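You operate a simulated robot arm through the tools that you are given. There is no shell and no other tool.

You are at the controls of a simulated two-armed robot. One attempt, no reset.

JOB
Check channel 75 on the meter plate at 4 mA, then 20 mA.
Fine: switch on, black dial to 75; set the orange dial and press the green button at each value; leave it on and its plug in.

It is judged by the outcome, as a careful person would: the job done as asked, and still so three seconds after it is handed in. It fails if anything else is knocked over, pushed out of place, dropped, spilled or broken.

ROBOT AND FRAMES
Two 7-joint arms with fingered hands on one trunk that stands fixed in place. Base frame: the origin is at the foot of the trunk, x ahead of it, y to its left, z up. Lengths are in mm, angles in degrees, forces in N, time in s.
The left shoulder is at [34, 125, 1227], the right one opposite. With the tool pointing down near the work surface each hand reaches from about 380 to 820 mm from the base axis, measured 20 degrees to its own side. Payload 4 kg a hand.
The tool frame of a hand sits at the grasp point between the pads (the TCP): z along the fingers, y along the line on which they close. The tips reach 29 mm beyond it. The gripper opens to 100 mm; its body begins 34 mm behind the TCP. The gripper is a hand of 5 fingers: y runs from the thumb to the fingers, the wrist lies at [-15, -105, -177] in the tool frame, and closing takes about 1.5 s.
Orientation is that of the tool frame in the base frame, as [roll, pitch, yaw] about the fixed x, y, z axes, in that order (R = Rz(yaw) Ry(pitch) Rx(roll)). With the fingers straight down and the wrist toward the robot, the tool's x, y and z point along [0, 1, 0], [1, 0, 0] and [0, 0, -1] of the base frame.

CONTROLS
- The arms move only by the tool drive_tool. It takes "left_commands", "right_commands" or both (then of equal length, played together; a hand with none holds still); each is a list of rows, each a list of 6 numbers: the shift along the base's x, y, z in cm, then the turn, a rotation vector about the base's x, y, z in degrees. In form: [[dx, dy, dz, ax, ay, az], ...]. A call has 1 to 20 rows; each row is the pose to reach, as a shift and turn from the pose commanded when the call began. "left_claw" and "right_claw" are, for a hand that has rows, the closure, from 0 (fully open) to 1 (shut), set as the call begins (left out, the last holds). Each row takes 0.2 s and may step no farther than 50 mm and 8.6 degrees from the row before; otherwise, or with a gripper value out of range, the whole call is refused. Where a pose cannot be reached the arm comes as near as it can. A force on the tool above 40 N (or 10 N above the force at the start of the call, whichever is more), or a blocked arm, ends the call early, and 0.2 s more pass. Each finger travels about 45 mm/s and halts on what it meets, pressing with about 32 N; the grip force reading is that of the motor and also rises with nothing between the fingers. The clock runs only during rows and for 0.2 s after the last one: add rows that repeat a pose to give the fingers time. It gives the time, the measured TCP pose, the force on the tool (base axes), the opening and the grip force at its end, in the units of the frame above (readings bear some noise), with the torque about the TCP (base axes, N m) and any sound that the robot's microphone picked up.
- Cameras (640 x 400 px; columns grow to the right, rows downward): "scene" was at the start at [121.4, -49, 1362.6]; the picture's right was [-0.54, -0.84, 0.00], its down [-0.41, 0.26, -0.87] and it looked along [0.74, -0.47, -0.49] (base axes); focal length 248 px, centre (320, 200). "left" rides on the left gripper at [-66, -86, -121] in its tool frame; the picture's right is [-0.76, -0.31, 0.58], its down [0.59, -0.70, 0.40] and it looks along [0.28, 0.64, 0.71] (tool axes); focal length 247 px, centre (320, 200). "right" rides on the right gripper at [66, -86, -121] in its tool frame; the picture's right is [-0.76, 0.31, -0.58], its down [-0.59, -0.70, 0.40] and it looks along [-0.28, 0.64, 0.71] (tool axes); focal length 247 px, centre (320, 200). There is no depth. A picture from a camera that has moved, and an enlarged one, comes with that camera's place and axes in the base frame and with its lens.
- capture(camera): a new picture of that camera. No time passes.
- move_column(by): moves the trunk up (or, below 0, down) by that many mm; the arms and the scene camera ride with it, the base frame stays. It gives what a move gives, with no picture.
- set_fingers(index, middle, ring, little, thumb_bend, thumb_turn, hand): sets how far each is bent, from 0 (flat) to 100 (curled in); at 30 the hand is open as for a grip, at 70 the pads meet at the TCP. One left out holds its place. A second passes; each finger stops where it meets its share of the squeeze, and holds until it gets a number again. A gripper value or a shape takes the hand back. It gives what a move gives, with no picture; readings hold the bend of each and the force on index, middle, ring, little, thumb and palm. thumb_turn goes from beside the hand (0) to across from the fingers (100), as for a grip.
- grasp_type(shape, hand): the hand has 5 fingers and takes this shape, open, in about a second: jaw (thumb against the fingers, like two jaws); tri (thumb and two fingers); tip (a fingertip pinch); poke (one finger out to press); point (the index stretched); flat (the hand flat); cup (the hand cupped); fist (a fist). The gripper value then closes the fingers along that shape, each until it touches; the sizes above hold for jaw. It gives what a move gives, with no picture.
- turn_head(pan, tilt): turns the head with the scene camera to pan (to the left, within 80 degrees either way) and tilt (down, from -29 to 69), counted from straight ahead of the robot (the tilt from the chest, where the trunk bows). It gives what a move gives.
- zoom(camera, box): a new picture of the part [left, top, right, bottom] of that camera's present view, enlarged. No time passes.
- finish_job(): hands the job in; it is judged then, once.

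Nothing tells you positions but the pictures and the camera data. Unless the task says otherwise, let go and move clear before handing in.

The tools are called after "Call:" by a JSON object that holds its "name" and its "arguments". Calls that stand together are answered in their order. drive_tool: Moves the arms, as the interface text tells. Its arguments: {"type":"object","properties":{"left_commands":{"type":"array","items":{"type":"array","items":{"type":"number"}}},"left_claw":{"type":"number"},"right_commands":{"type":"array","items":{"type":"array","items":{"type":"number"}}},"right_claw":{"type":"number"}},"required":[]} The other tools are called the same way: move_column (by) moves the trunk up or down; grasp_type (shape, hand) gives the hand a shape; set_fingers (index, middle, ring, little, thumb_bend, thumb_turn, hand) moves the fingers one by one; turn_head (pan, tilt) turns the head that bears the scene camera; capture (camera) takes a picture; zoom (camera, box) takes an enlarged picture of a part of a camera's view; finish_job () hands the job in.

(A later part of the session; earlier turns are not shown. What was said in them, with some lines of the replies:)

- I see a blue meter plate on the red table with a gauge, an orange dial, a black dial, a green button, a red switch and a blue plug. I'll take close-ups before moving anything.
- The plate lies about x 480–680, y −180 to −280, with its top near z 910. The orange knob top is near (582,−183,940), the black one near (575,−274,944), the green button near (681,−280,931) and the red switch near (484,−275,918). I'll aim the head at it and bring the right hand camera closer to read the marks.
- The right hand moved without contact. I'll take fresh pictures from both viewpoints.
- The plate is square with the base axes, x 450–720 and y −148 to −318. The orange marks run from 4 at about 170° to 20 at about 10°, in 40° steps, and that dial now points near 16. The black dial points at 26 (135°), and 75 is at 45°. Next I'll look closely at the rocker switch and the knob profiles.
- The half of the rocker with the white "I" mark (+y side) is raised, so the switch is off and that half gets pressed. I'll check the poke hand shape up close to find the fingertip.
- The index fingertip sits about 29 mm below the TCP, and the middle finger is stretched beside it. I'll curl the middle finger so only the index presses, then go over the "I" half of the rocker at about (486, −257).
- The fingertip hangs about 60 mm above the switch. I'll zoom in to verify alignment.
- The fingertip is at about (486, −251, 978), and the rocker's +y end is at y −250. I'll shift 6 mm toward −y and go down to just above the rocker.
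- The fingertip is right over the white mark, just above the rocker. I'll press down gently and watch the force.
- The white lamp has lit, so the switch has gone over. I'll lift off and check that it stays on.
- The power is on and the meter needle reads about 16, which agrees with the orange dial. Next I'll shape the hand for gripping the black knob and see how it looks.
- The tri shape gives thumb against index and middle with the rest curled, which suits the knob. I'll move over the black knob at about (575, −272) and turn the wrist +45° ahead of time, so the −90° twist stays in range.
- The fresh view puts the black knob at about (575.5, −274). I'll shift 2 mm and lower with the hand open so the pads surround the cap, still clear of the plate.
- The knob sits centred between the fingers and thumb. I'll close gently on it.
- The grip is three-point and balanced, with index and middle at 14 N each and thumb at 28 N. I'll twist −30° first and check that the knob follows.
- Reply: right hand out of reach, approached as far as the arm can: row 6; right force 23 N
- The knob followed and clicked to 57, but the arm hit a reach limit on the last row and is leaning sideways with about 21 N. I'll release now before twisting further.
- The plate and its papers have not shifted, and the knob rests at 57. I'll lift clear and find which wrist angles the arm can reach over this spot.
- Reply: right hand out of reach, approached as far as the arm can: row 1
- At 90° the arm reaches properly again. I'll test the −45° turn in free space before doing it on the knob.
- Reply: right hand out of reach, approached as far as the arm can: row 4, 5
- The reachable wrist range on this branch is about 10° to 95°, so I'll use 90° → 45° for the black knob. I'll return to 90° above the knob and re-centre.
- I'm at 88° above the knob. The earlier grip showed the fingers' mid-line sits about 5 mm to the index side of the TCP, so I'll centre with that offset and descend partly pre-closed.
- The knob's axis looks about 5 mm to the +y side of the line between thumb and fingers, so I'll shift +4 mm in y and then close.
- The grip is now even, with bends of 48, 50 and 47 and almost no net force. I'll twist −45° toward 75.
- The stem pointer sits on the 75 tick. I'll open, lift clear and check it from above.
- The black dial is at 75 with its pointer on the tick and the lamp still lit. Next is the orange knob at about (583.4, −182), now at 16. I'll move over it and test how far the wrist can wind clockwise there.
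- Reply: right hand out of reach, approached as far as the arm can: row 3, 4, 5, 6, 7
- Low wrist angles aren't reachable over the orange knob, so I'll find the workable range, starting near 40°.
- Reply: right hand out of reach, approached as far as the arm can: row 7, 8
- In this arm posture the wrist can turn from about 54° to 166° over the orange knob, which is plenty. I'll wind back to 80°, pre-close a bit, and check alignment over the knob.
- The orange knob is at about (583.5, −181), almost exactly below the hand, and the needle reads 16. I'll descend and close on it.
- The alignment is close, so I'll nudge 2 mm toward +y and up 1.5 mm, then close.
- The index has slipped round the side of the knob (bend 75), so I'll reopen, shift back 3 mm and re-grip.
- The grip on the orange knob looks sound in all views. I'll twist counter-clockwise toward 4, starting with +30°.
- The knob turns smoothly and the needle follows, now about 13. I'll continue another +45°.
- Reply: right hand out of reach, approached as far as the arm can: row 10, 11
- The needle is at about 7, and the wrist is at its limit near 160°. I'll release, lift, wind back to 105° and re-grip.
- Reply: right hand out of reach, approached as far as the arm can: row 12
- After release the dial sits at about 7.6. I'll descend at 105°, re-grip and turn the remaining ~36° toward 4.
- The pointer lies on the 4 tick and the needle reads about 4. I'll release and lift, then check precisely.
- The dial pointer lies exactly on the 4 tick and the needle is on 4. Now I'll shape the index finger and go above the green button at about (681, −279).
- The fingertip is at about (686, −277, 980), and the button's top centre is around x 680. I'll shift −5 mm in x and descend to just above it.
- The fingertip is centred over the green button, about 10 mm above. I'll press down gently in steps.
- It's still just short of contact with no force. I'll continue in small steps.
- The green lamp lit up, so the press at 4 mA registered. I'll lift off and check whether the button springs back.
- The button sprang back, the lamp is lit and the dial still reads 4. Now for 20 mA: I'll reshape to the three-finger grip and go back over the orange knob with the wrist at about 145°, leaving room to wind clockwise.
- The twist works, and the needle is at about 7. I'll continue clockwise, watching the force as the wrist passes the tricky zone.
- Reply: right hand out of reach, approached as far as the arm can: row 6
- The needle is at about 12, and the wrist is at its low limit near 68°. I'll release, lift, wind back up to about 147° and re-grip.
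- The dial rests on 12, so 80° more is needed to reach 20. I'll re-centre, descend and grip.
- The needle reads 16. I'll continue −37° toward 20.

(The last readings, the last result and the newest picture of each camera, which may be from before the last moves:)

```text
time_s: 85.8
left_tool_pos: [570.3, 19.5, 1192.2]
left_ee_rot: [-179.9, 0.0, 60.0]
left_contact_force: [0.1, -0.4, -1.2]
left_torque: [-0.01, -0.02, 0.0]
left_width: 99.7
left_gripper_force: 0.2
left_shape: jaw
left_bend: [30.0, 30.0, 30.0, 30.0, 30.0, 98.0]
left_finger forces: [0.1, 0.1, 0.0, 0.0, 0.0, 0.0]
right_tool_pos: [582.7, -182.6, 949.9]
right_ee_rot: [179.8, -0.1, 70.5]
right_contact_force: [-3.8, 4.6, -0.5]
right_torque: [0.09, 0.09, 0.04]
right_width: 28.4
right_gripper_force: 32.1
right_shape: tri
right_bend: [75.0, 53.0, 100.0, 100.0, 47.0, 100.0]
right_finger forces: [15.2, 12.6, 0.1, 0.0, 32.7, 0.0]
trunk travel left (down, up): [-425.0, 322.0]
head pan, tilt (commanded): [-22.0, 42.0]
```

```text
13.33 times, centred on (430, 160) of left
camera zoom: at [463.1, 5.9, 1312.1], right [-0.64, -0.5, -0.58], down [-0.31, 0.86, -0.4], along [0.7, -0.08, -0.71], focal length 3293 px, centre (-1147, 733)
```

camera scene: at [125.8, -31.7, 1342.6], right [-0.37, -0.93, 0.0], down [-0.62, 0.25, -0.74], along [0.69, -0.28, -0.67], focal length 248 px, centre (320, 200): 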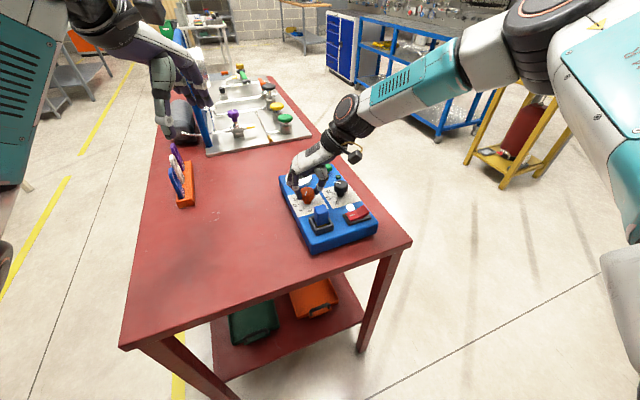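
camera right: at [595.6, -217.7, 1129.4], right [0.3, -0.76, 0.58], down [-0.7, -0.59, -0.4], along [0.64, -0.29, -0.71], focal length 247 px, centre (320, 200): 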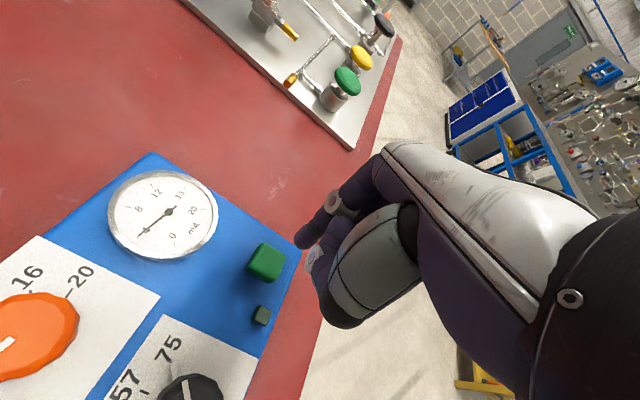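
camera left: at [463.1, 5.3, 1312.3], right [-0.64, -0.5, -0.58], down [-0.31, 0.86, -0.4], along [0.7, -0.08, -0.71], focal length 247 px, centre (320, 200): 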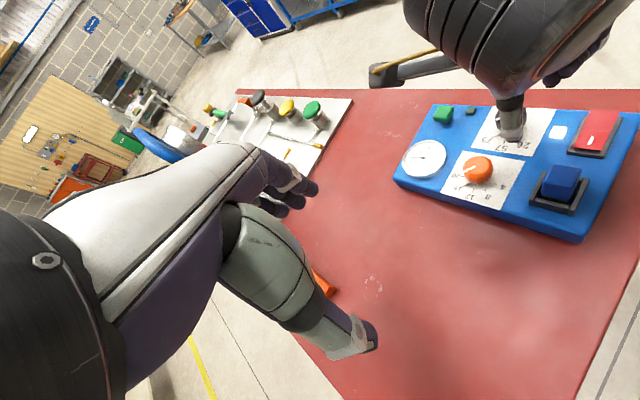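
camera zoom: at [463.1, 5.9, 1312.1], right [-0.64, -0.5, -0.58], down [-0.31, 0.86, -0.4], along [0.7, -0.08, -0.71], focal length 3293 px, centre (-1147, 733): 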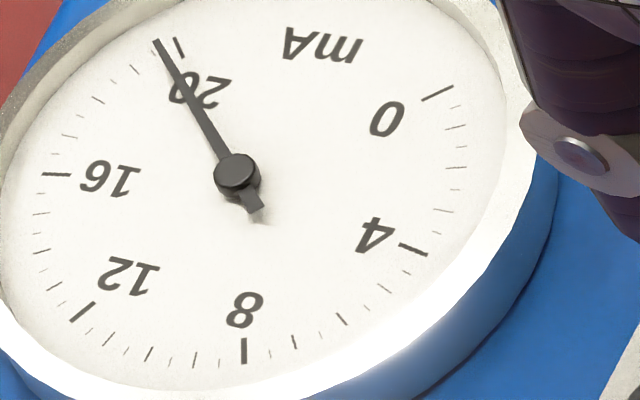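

The needle is at about 19.5. The wrist is near its limit here, so I'll release, wind back to about 110° and finish with a small, well-controlled turn.

Call:
{"name": "drive_tool", "arguments": {"right_commands": [[0, 0, 0, 0, 0, 0], [0, 0, 0, 0, 0, 0], [0, 0, 0, 0, 0, 0], [0, 0, 0, 0, 0, 0], [0, 0, 1.5, 0, 0, 0], [0, 0, 4.0, 0, 0, 0], [0, 0, 6.0, 0, 0, 7], [0, 0, 6.0, 0, 0, 14], [0, 0, 6.0, 0, 0, 21], [0, 0, 6.0, 0, 0, 28], [0, 0, 6.0, 0, 0, 35], [0, 0, 6.0, 0, 0, 40], [0, 0, 6.0, 0, 0, 40]], "right_claw": 0.35}}

Call:
{"name": "zoom", "arguments": {"camera": "left", "box": [390, 110, 530, 220]}}

Call:
{"name": "zoom", "arguments": {"camera": "right", "box": [200, 150, 360, 310]}}

Call:
{"name": "zoom", "arguments": {"camera": "left", "box": [415, 145, 445, 175]}}

Call:
{"name": "zoom", "arguments": {"camera": "scene", "box": [280, 160, 340, 210]}}

```text
time_s: 88.5
left_tool_pos: [572.3, 19.4, 1191.6]
left_ee_rot: [-180.0, 0.0, 60.0]
left_contact_force: [-0.2, 0.0, -0.1]
left_torque: [-0.02, 0.02, 0.02]
left_width: 99.8
left_gripper_force: 0.0
left_shape: jaw
left_bend: [30.0, 30.0, 30.0, 30.0, 30.0, 98.0]
left_finger forces: [0.0, 0.1, 0.0, 0.1, 0.0, 0.0]
right_tool_pos: [583.0, -181.6, 1010.5]
right_ee_rot: [179.7, 0.1, 110.5]
right_contact_force: [0.2, -0.6, -0.2]
right_torque: [-0.01, 0.01, 0.02]
right_width: 65.0
right_gripper_force: 0.0
right_shape: tri
right_bend: [40.0, 37.0, 99.0, 99.0, 30.0, 99.0]
right_finger forces: [0.0, 0.0, 0.1, 0.0, 0.0, 0.0]
trunk travel left (down, up): [-425.0, 322.0]
head pan, tilt (commanded): [-22.0, 42.0]
```

```text
3.64 times, centred on (460, 165) of left
camera zoom: at [463.0, 5.4, 1312.3], right [-0.64, -0.5, -0.58], down [-0.31, 0.86, -0.4], along [0.7, -0.08, -0.71], focal length 898 px, centre (-189, 327)
```

zoom: 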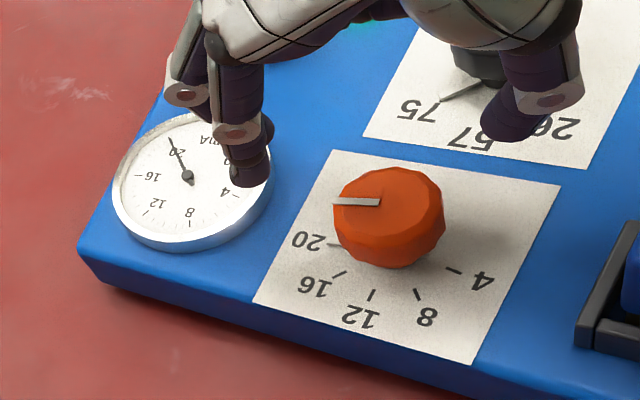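

```text
2.50 times, centred on (280, 230) of right
camera zoom: at [479.5, -150.2, 1131.8], right [0.55, -0.6, 0.58], down [-0.45, -0.8, -0.4], along [0.7, -0.04, -0.71], focal length 617 px, centre (420, 125)
```

zoom: 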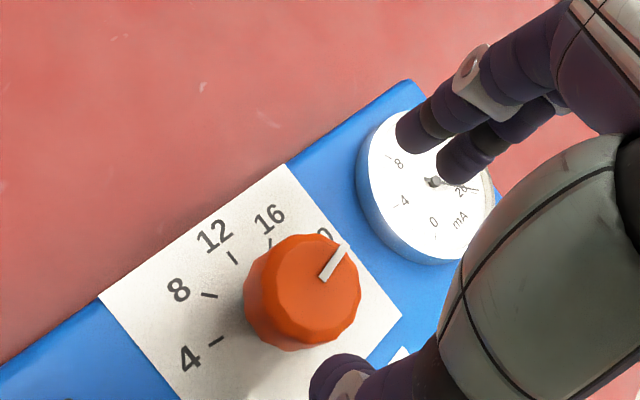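

```text
13.33 times, centred on (430, 160) of left
camera zoom: at [463.0, 5.4, 1312.3], right [-0.64, -0.5, -0.58], down [-0.31, 0.86, -0.4], along [0.7, -0.08, -0.71], focal length 3293 px, centre (-1147, 733)
```

zoom: 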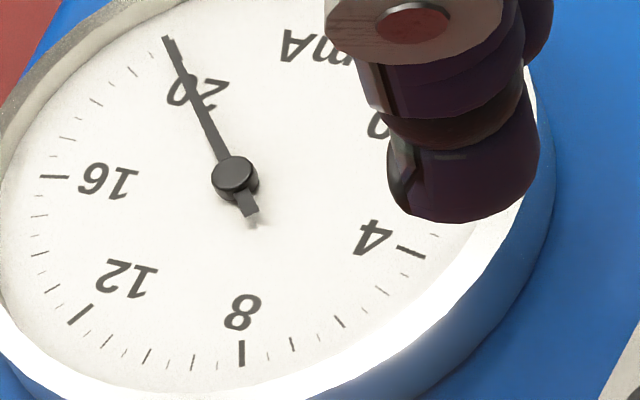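

```text
8.00 times, centred on (310, 185) of scene
camera zoom: at [122.3, -31.5, 1343.2], right [-0.38, -0.93, 0.0], down [-0.62, 0.25, -0.74], along [0.69, -0.28, -0.67], focal length 1982 px, centre (400, 320)
```

zoom: 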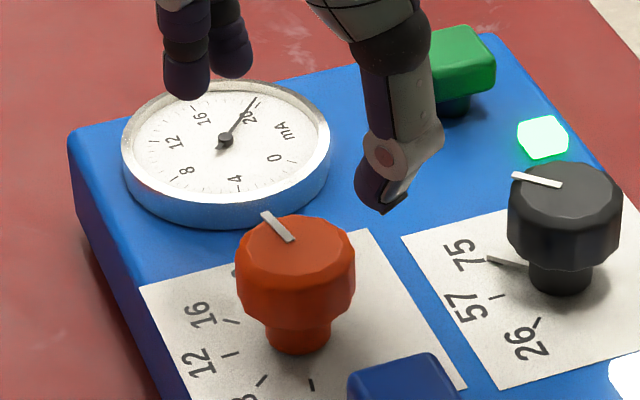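

On release the needle moved onto the 20 mark. I'll look closer to judge whether it is truly at 20.

Call:
{"name": "zoom", "arguments": {"camera": "scene", "box": [284, 165, 314, 187]}}

Call:
{"name": "zoom", "arguments": {"camera": "left", "box": [460, 150, 500, 190]}}

Call:
{"name": "zoom", "arguments": {"camera": "right", "box": [225, 215, 265, 245]}}

Call:
{"name": "zoom", "arguments": {"camera": "right", "box": [285, 180, 325, 220]}}

```text
16.00 times, centred on (299, 176) of scene
camera zoom: at [122.3, -31.5, 1343.2], right [-0.38, -0.93, 0.0], down [-0.62, 0.25, -0.74], along [0.69, -0.28, -0.67], focal length 3965 px, centre (656, 584)
```

zoom: 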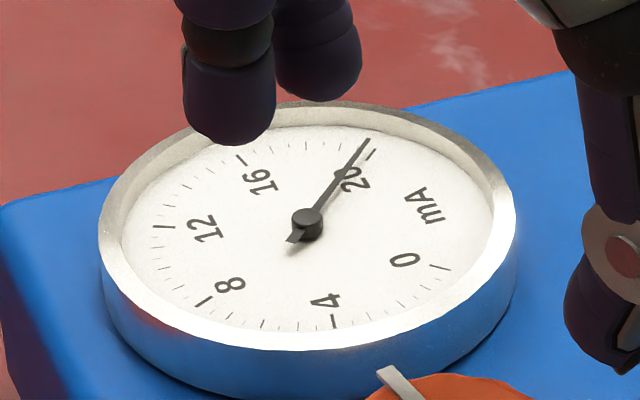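

```text
10.00 times, centred on (480, 170) of left
camera zoom: at [463.0, 5.4, 1312.3], right [-0.64, -0.5, -0.58], down [-0.31, 0.86, -0.4], along [0.7, -0.08, -0.71], focal length 2470 px, centre (-1280, 500)
```

zoom: 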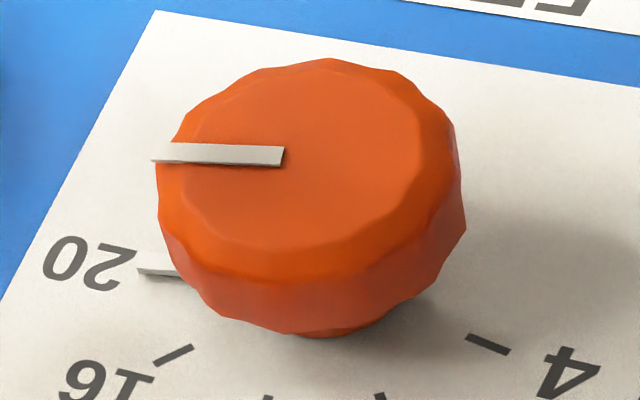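

```text
13.33 times, centred on (245, 230) of right
camera zoom: at [479.5, -150.2, 1131.8], right [0.55, -0.6, 0.58], down [-0.45, -0.8, -0.4], along [0.7, -0.04, -0.71], focal length 3293 px, centre (1320, -200)
```

zoom: 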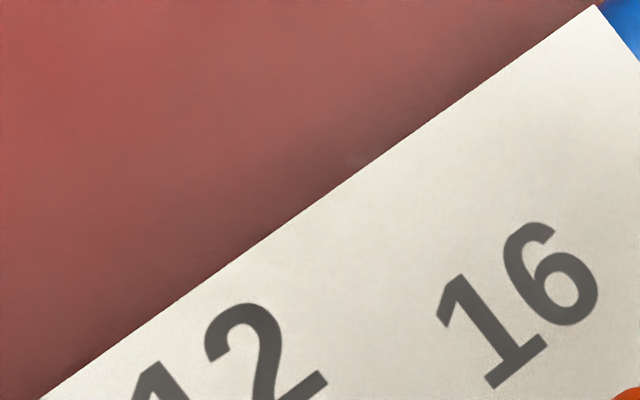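

```text
10.00 times, centred on (305, 200) of right
camera zoom: at [479.5, -150.2, 1131.8], right [0.55, -0.6, 0.58], down [-0.45, -0.8, -0.4], along [0.7, -0.04, -0.71], focal length 2470 px, centre (470, 200)
```

zoom: 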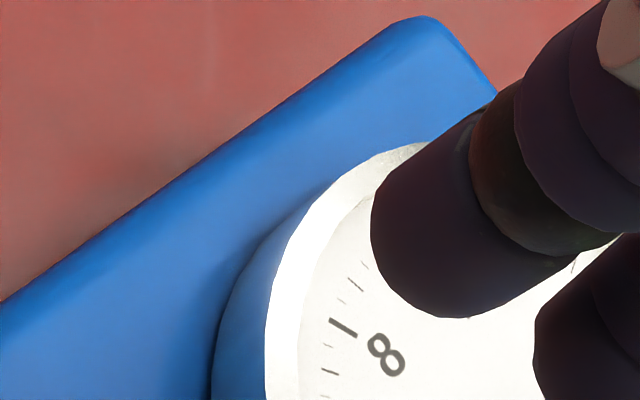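

Allowing for parallax, the needle is on 20 and the stem pointer covers the 20 tick. Next I'll go back to the button with the index finger.

Call:
{"name": "grasp_type", "arguments": {"hand": "right", "shape": "poke"}}

Call:
{"name": "set_fingers", "arguments": {"hand": "right", "middle": 99}}

Call:
{"name": "drive_tool", "arguments": {"right_commands": [[1.5, -1.7, 0.5, 0, 0, -3.5], [3.1, -3.4, 0.5, 0, 0, -7], [4.6, -5.1, 0.5, 0, 0, -10.5], [6.2, -6.8, 0.5, 0, 0, -14], [7.7, -8.5, 0.3, 0, 0, -17.5], [9.25, -10.2, 0, 0, 0, -20.5], [9.25, -10.2, -2.0, 0, 0, -20.5], [9.25, -10.2, -4.0, 0, 0, -20.5], [9.25, -10.2, -4.0, 0, 0, -20.5]]}}

Call:
{"name": "zoom", "arguments": {"camera": "left", "box": [400, 60, 500, 140]}}

Call:
{"name": "zoom", "arguments": {"camera": "scene", "box": [300, 140, 360, 190]}}

Call:
{"name": "zoom", "arguments": {"camera": "right", "box": [230, 190, 350, 300]}}

```text
time_s: 89.5
left_tool_pos: [571.5, 18.4, 1191.8]
left_ee_rot: [180.0, 0.0, 60.0]
left_contact_force: [-0.6, 0.0, 0.2]
left_torque: [0.03, 0.01, 0.0]
left_width: 99.9
left_gripper_force: 0.1
left_shape: jaw
left_bend: [30.0, 30.0, 30.0, 30.0, 30.0, 98.0]
left_finger forces: [0.1, 0.1, 0.0, 0.0, 0.1, 0.1]
right_tool_pos: [583.1, -182.7, 1009.4]
right_ee_rot: [179.9, 0.0, 110.5]
right_contact_force: [0.4, -0.7, -0.5]
right_torque: [-0.03, -0.03, -0.02]
right_width: 0.0
right_gripper_force: 0.1
right_shape: poke
right_bend: [70.0, 70.0, 99.0, 99.0, 100.0, 100.0]
right_finger forces: [0.1, 0.0, 0.0, 0.0, 0.0, 0.1]
trunk travel left (down, up): [-425.0, 322.0]
head pan, tilt (commanded): [-22.0, 42.0]
```

```text
time_s: 90.5
left_tool_pos: [569.8, 19.5, 1192.6]
left_ee_rot: [-180.0, 0.0, 60.0]
left_contact_force: [0.0, 0.1, 0.5]
left_torque: [-0.01, 0.01, 0.04]
left_width: 99.6
left_gripper_force: 0.1
left_shape: jaw
left_bend: [30.0, 30.0, 30.0, 30.0, 30.0, 98.0]
left_finger forces: [0.0, 0.0, 0.1, 0.0, 0.0, 0.0]
right_tool_pos: [583.7, -183.3, 1009.7]
right_ee_rot: [179.8, 0.0, 110.5]
right_contact_force: [0.5, 0.2, 0.1]
right_torque: [-0.05, -0.03, 0.02]
right_width: 24.9
right_gripper_force: 0.0
right_shape: fingers
right_bend: [70.0, 99.0, 99.0, 99.0, 100.0, 100.0]
right_finger forces: [0.0, 0.0, 0.0, 0.0, 0.0, 0.1]
trunk travel left (down, up): [-425.0, 322.0]
head pan, tilt (commanded): [-22.0, 42.0]
```

```text
time_s: 92.5
left_tool_pos: [570.6, 19.0, 1191.3]
left_ee_rot: [180.0, 0.0, 60.0]
left_contact_force: [0.6, 0.1, -0.5]
left_torque: [0.0, 0.02, 0.0]
left_width: 99.7
left_gripper_force: 0.2
left_shape: jaw
left_bend: [30.0, 30.0, 30.0, 30.0, 30.0, 98.0]
left_finger forces: [0.1, 0.1, 0.0, 0.0, 0.0, 0.1]
right_tool_pos: [677.7, -286.1, 970.0]
right_ee_rot: [179.7, 0.1, 90.0]
right_contact_force: [0.4, 0.2, 0.3]
right_torque: [-0.02, 0.02, 0.01]
right_width: 25.0
right_gripper_force: 0.1
right_shape: fingers
right_bend: [70.0, 99.0, 99.0, 99.0, 100.0, 100.0]
right_finger forces: [0.0, 0.1, 0.2, 0.0, 0.0, 0.0]
trunk travel left (down, up): [-425.0, 322.0]
head pan, tilt (commanded): [-22.0, 42.0]
```

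```text
5.00 times, centred on (450, 100) of left
camera zoom: at [462.7, 5.4, 1312.4], right [-0.64, -0.5, -0.58], down [-0.31, 0.86, -0.4], along [0.7, -0.08, -0.71], focal length 1235 px, centre (-330, 700)
```

zoom: 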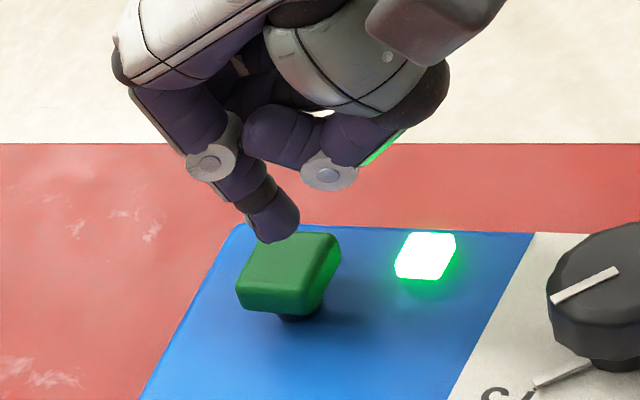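

```text
8.00 times, centred on (330, 165) of scene
camera zoom: at [122.0, -31.4, 1343.2], right [-0.38, -0.93, 0.0], down [-0.62, 0.25, -0.74], along [0.69, -0.28, -0.67], focal length 1982 px, centre (240, 480)
```

zoom: 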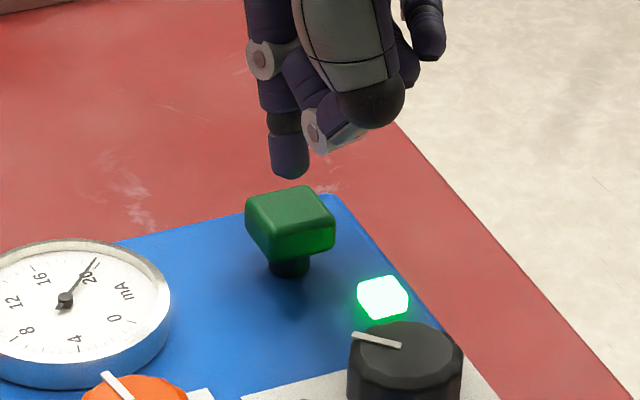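

```text
3.64 times, centred on (290, 245) of right
camera zoom: at [591.8, -219.1, 1091.8], right [0.3, -0.76, 0.58], down [-0.7, -0.59, -0.4], along [0.64, -0.28, -0.71], focal length 898 px, centre (429, 36)
```

zoom: 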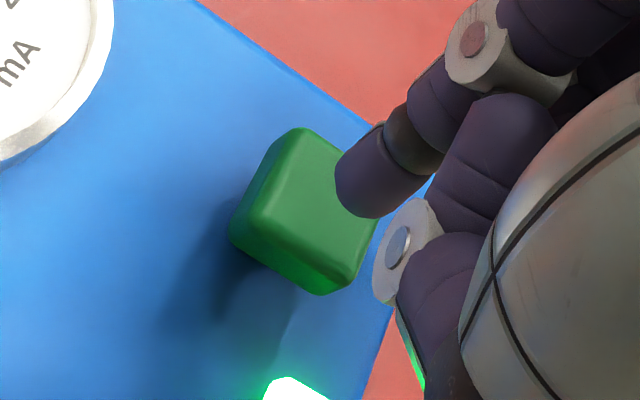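

The needle still reads 20. I'll trim the position by a couple of millimetres and press the button as before.

Call:
{"name": "drive_tool", "arguments": {"right_commands": [[-0.2, 0.2, -0.6, 0, 0, 0], [-0.2, 0.2, -1.2, 0, 0, 0], [-0.2, 0.2, -1.6, 0, 0, 0], [-0.2, 0.2, -1.9, 0, 0, 0], [-0.2, 0.2, -2.2, 0, 0, 0], [-0.2, 0.2, -2.3, 0, 0, 0]]}}

Call:
{"name": "zoom", "arguments": {"camera": "left", "box": [400, 60, 500, 140]}}

Call:
{"name": "zoom", "arguments": {"camera": "scene", "box": [300, 140, 360, 190]}}

```text
time_s: 93.8
left_tool_pos: [570.8, 19.2, 1192.1]
left_ee_rot: [-180.0, 0.0, 60.1]
left_contact_force: [-0.3, -0.1, 0.7]
left_torque: [-0.01, -0.02, 0.0]
left_width: 99.5
left_gripper_force: 0.1
left_shape: jaw
left_bend: [30.0, 30.0, 30.0, 30.0, 30.0, 98.0]
left_finger forces: [0.1, 0.0, 0.0, 0.0, 0.0, 0.1]
right_tool_pos: [672.9, -283.5, 947.1]
right_ee_rot: [179.7, -0.1, 89.9]
right_contact_force: [1.1, 0.8, 2.7]
right_torque: [0.01, 0.0, -0.03]
right_width: 24.9
right_gripper_force: 1.6
right_shape: fingers
right_bend: [70.0, 99.0, 99.0, 99.0, 100.0, 100.0]
right_finger forces: [2.8, 0.0, 0.0, 0.1, 0.1, 0.0]
trunk travel left (down, up): [-425.0, 322.0]
head pan, tilt (commanded): [-22.0, 42.0]
heard: click
```

```text
5.00 times, centred on (450, 100) of left
camera zoom: at [462.9, 5.5, 1312.3], right [-0.64, -0.5, -0.58], down [-0.31, 0.86, -0.4], along [0.7, -0.08, -0.71], focal length 1235 px, centre (-330, 700)
```

zoom: 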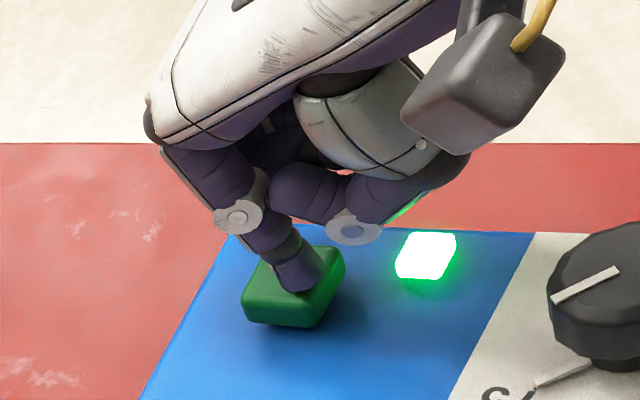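

```text
8.00 times, centred on (330, 165) of scene
camera zoom: at [122.2, -31.4, 1343.2], right [-0.37, -0.93, 0.0], down [-0.62, 0.25, -0.74], along [0.69, -0.28, -0.67], focal length 1982 px, centre (240, 480)
```

zoom: 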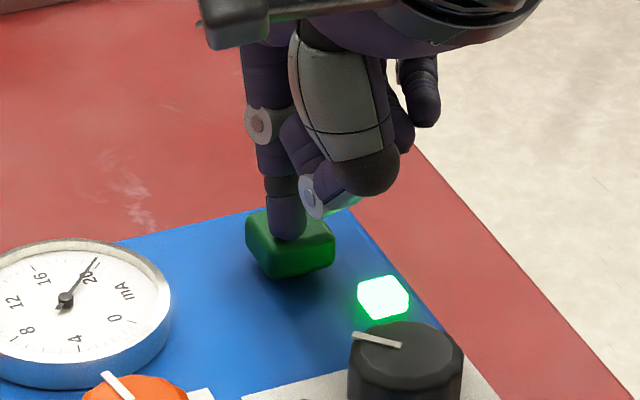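

I heard a click, and the lamp is lit with the needle at 20. I'll lift off and check the plate's state carefully.

Call:
{"name": "drive_tool", "arguments": {"right_commands": [[0, 0, 1.0, 0, 0, 0], [0, 0, 3.0, 0, 0, 0], [0, 0, 6.0, 0, 0, 0], [0, 0, 9.0, 0, 0, 0], [0, 0, 9.0, 0, 0, 0]]}}

Call:
{"name": "zoom", "arguments": {"camera": "scene", "box": [270, 155, 390, 255]}}

Call:
{"name": "zoom", "arguments": {"camera": "left", "box": [380, 70, 640, 240]}}

Call:
{"name": "capture", "arguments": {"camera": "right"}}

```text
time_s: 95.0
left_tool_pos: [571.7, 18.3, 1192.1]
left_ee_rot: [-180.0, 0.0, 60.0]
left_contact_force: [-0.2, 0.2, 0.5]
left_torque: [0.0, 0.05, 0.01]
left_width: 100.0
left_gripper_force: 0.0
left_shape: jaw
left_bend: [30.0, 30.0, 30.0, 30.0, 30.0, 98.0]
left_finger forces: [0.1, 0.0, 0.0, 0.1, 0.0, 0.0]
right_tool_pos: [674.1, -285.0, 1037.7]
right_ee_rot: [179.8, 0.1, 89.8]
right_contact_force: [-0.1, 0.6, -0.6]
right_torque: [0.02, -0.01, -0.01]
right_width: 25.0
right_gripper_force: 0.1
right_shape: fingers
right_bend: [70.0, 99.0, 99.0, 99.0, 100.0, 100.0]
right_finger forces: [0.0, 0.1, 0.1, 0.1, 0.0, 0.1]
trunk travel left (down, up): [-425.0, 322.0]
head pan, tilt (commanded): [-22.0, 42.0]
```

```text
4.00 times, centred on (330, 205) of scene
camera zoom: at [122.7, -31.6, 1343.1], right [-0.37, -0.93, 0.0], down [-0.62, 0.25, -0.74], along [0.69, -0.28, -0.67], focal length 991 px, centre (280, 180)
```

zoom: 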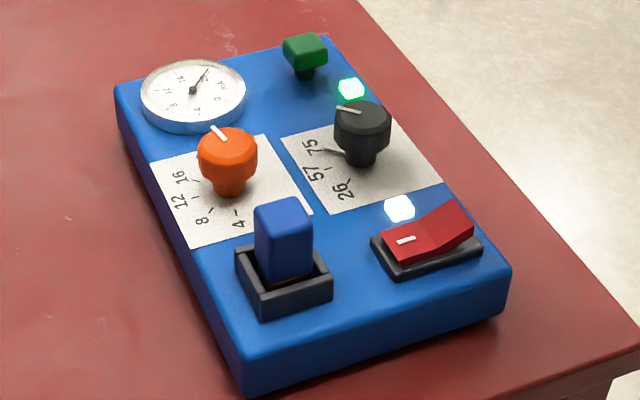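

```text
2.35 times, centred on (510, 155) of left
camera zoom: at [463.3, 5.3, 1312.1], right [-0.64, -0.5, -0.58], down [-0.31, 0.86, -0.4], along [0.7, -0.08, -0.71], focal length 581 px, centre (-127, 306)
```

zoom: 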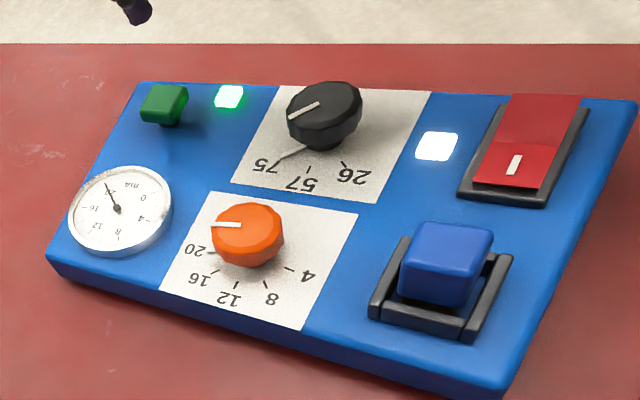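

```text
taken
camera right: at [588.0, -217.3, 1159.4], right [0.31, -0.76, 0.58], down [-0.7, -0.59, -0.4], along [0.64, -0.28, -0.71], focal length 247 px, centre (320, 200)
```

right: 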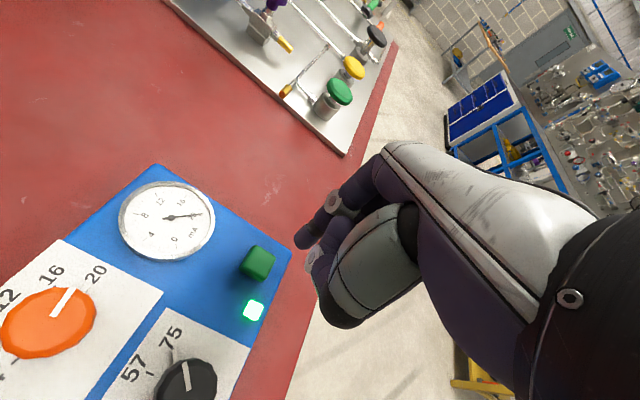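

Everything reads as asked: switch on, plug in, channel 75, needle on 20, button released and green lamp lit. I'll pull the right hand well clear.

Call:
{"name": "drive_tool", "arguments": {"right_commands": [[0, 0, 4, 0, 0, 0], [0, 0, 8, 0, 0, 0], [0, 0, 12, 0, 0, 0], [-3, -2, 14, 0, 0, 0], [-6.5, -4.5, 14, 0, 0, 0], [-10, -7, 14, 0, 0, 0], [-13.5, -9.5, 14, 0, 0, 0], [-17, -12, 14, 0, 0, 0], [-17, -12, 14, 0, 0, 0]]}}

Call:
{"name": "capture", "arguments": {"camera": "scene"}}

Call:
{"name": "zoom", "arguments": {"camera": "scene", "box": [270, 155, 390, 255]}}

Call:
{"name": "zoom", "arguments": {"camera": "left", "box": [400, 130, 520, 210]}}

Call:
{"name": "zoom", "arguments": {"camera": "right", "box": [60, 100, 260, 260]}}

```text
time_s: 97.0
left_tool_pos: [571.5, 20.3, 1192.3]
left_ee_rot: [-180.0, 0.0, 60.0]
left_contact_force: [0.4, 0.5, 1.4]
left_torque: [-0.02, 0.04, 0.03]
left_width: 99.8
left_gripper_force: 0.1
left_shape: jaw
left_bend: [30.0, 30.0, 30.0, 30.0, 30.0, 98.0]
left_finger forces: [0.1, 0.0, 0.0, 0.0, 0.1, 0.1]
right_tool_pos: [503.8, -399.7, 1175.6]
right_ee_rot: [179.8, 0.0, 90.0]
right_contact_force: [0.0, -0.3, -1.2]
right_torque: [0.01, 0.02, -0.02]
right_width: 25.1
right_gripper_force: 0.1
right_shape: fingers
right_bend: [70.0, 99.0, 99.0, 99.0, 100.0, 100.0]
right_finger forces: [0.0, 0.0, 0.0, 0.0, 0.0, 0.0]
trunk travel left (down, up): [-425.0, 322.0]
head pan, tilt (commanded): [-22.0, 42.0]
```

```text
taken
camera scene: at [123.0, -30.8, 1343.1], right [-0.37, -0.93, 0.0], down [-0.62, 0.25, -0.74], along [0.69, -0.28, -0.67], focal length 248 px, centre (320, 200)
```

scene: 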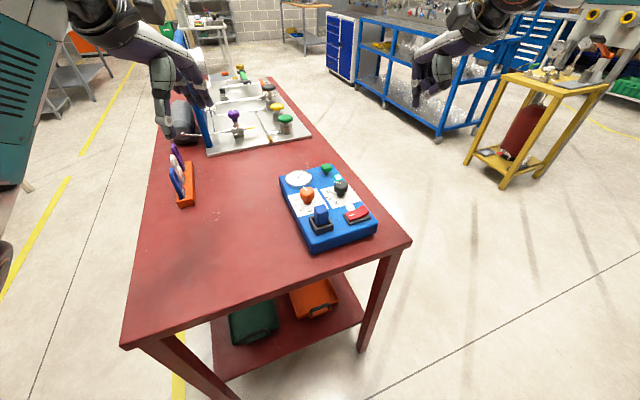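

```text
4.00 times, centred on (330, 205) of scene
camera zoom: at [123.0, -30.8, 1343.1], right [-0.37, -0.93, 0.0], down [-0.62, 0.25, -0.74], along [0.69, -0.28, -0.67], focal length 991 px, centre (280, 180)
```

zoom: 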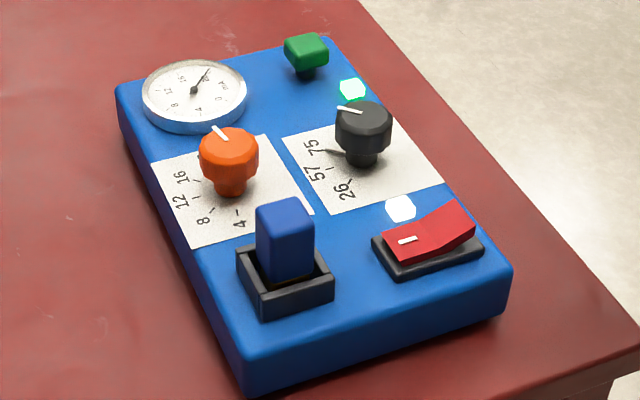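

```text
5.00 times, centred on (460, 170) of left
camera zoom: at [463.7, 6.2, 1312.0], right [-0.64, -0.5, -0.58], down [-0.32, 0.86, -0.4], along [0.7, -0.08, -0.71], focal length 1235 px, centre (-380, 350)
```

zoom: 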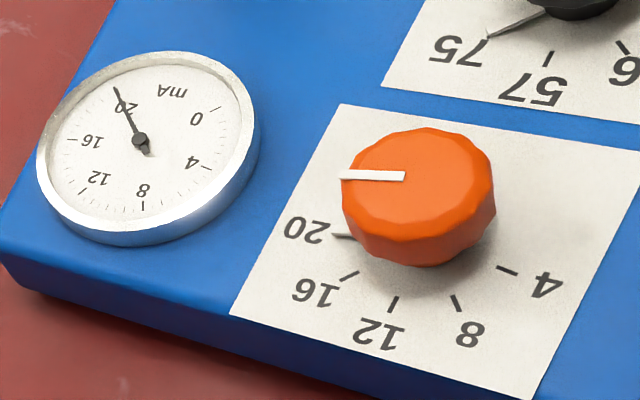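

```text
2.50 times, centred on (160, 180) of right
camera zoom: at [418.1, -333.0, 1298.4], right [0.31, -0.76, 0.58], down [-0.7, -0.59, -0.4], along [0.64, -0.28, -0.71], focal length 617 px, centre (720, 250)
```

zoom: 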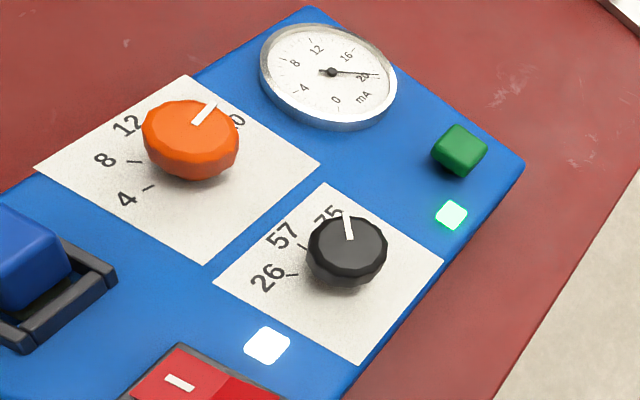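

The final state is confirmed from three views: switch and white lamp on, plug in place, black dial at 75, and orange dial and needle at 20. The green lamp is lit, the plate hasn't moved, and both hands are clear. I'm handing the job in.

Call:
{"name": "finish_job", "arguments": {}}

```text
The job is handed in.
```

I checked channel 75 at 4 mA, then at 20 mA, and handed the job in. The result hasn't come back yet.

- **Power:** I pressed the red switch on and the white lamp lit. It is still on, and the plug is still in.
- **Channel:** the black dial sits on the 75 mark.
- **4 mA:** the orange dial and meter needle were both on 4 when I pressed the green button. The green lamp lit during that press and has stayed lit.
- **20 mA:** the dial and needle were both on 20 for the second press.

**One uncertainty:** I heard a click on the second press but not the first, and the first press was slightly shallower. I took the green lamp lighting as proof that the 4 mA press registered, and didn't repeat it, to keep the order as you asked.

The plate shows no sign of having moved, nothing else was touched, and both hands are clear of the table.
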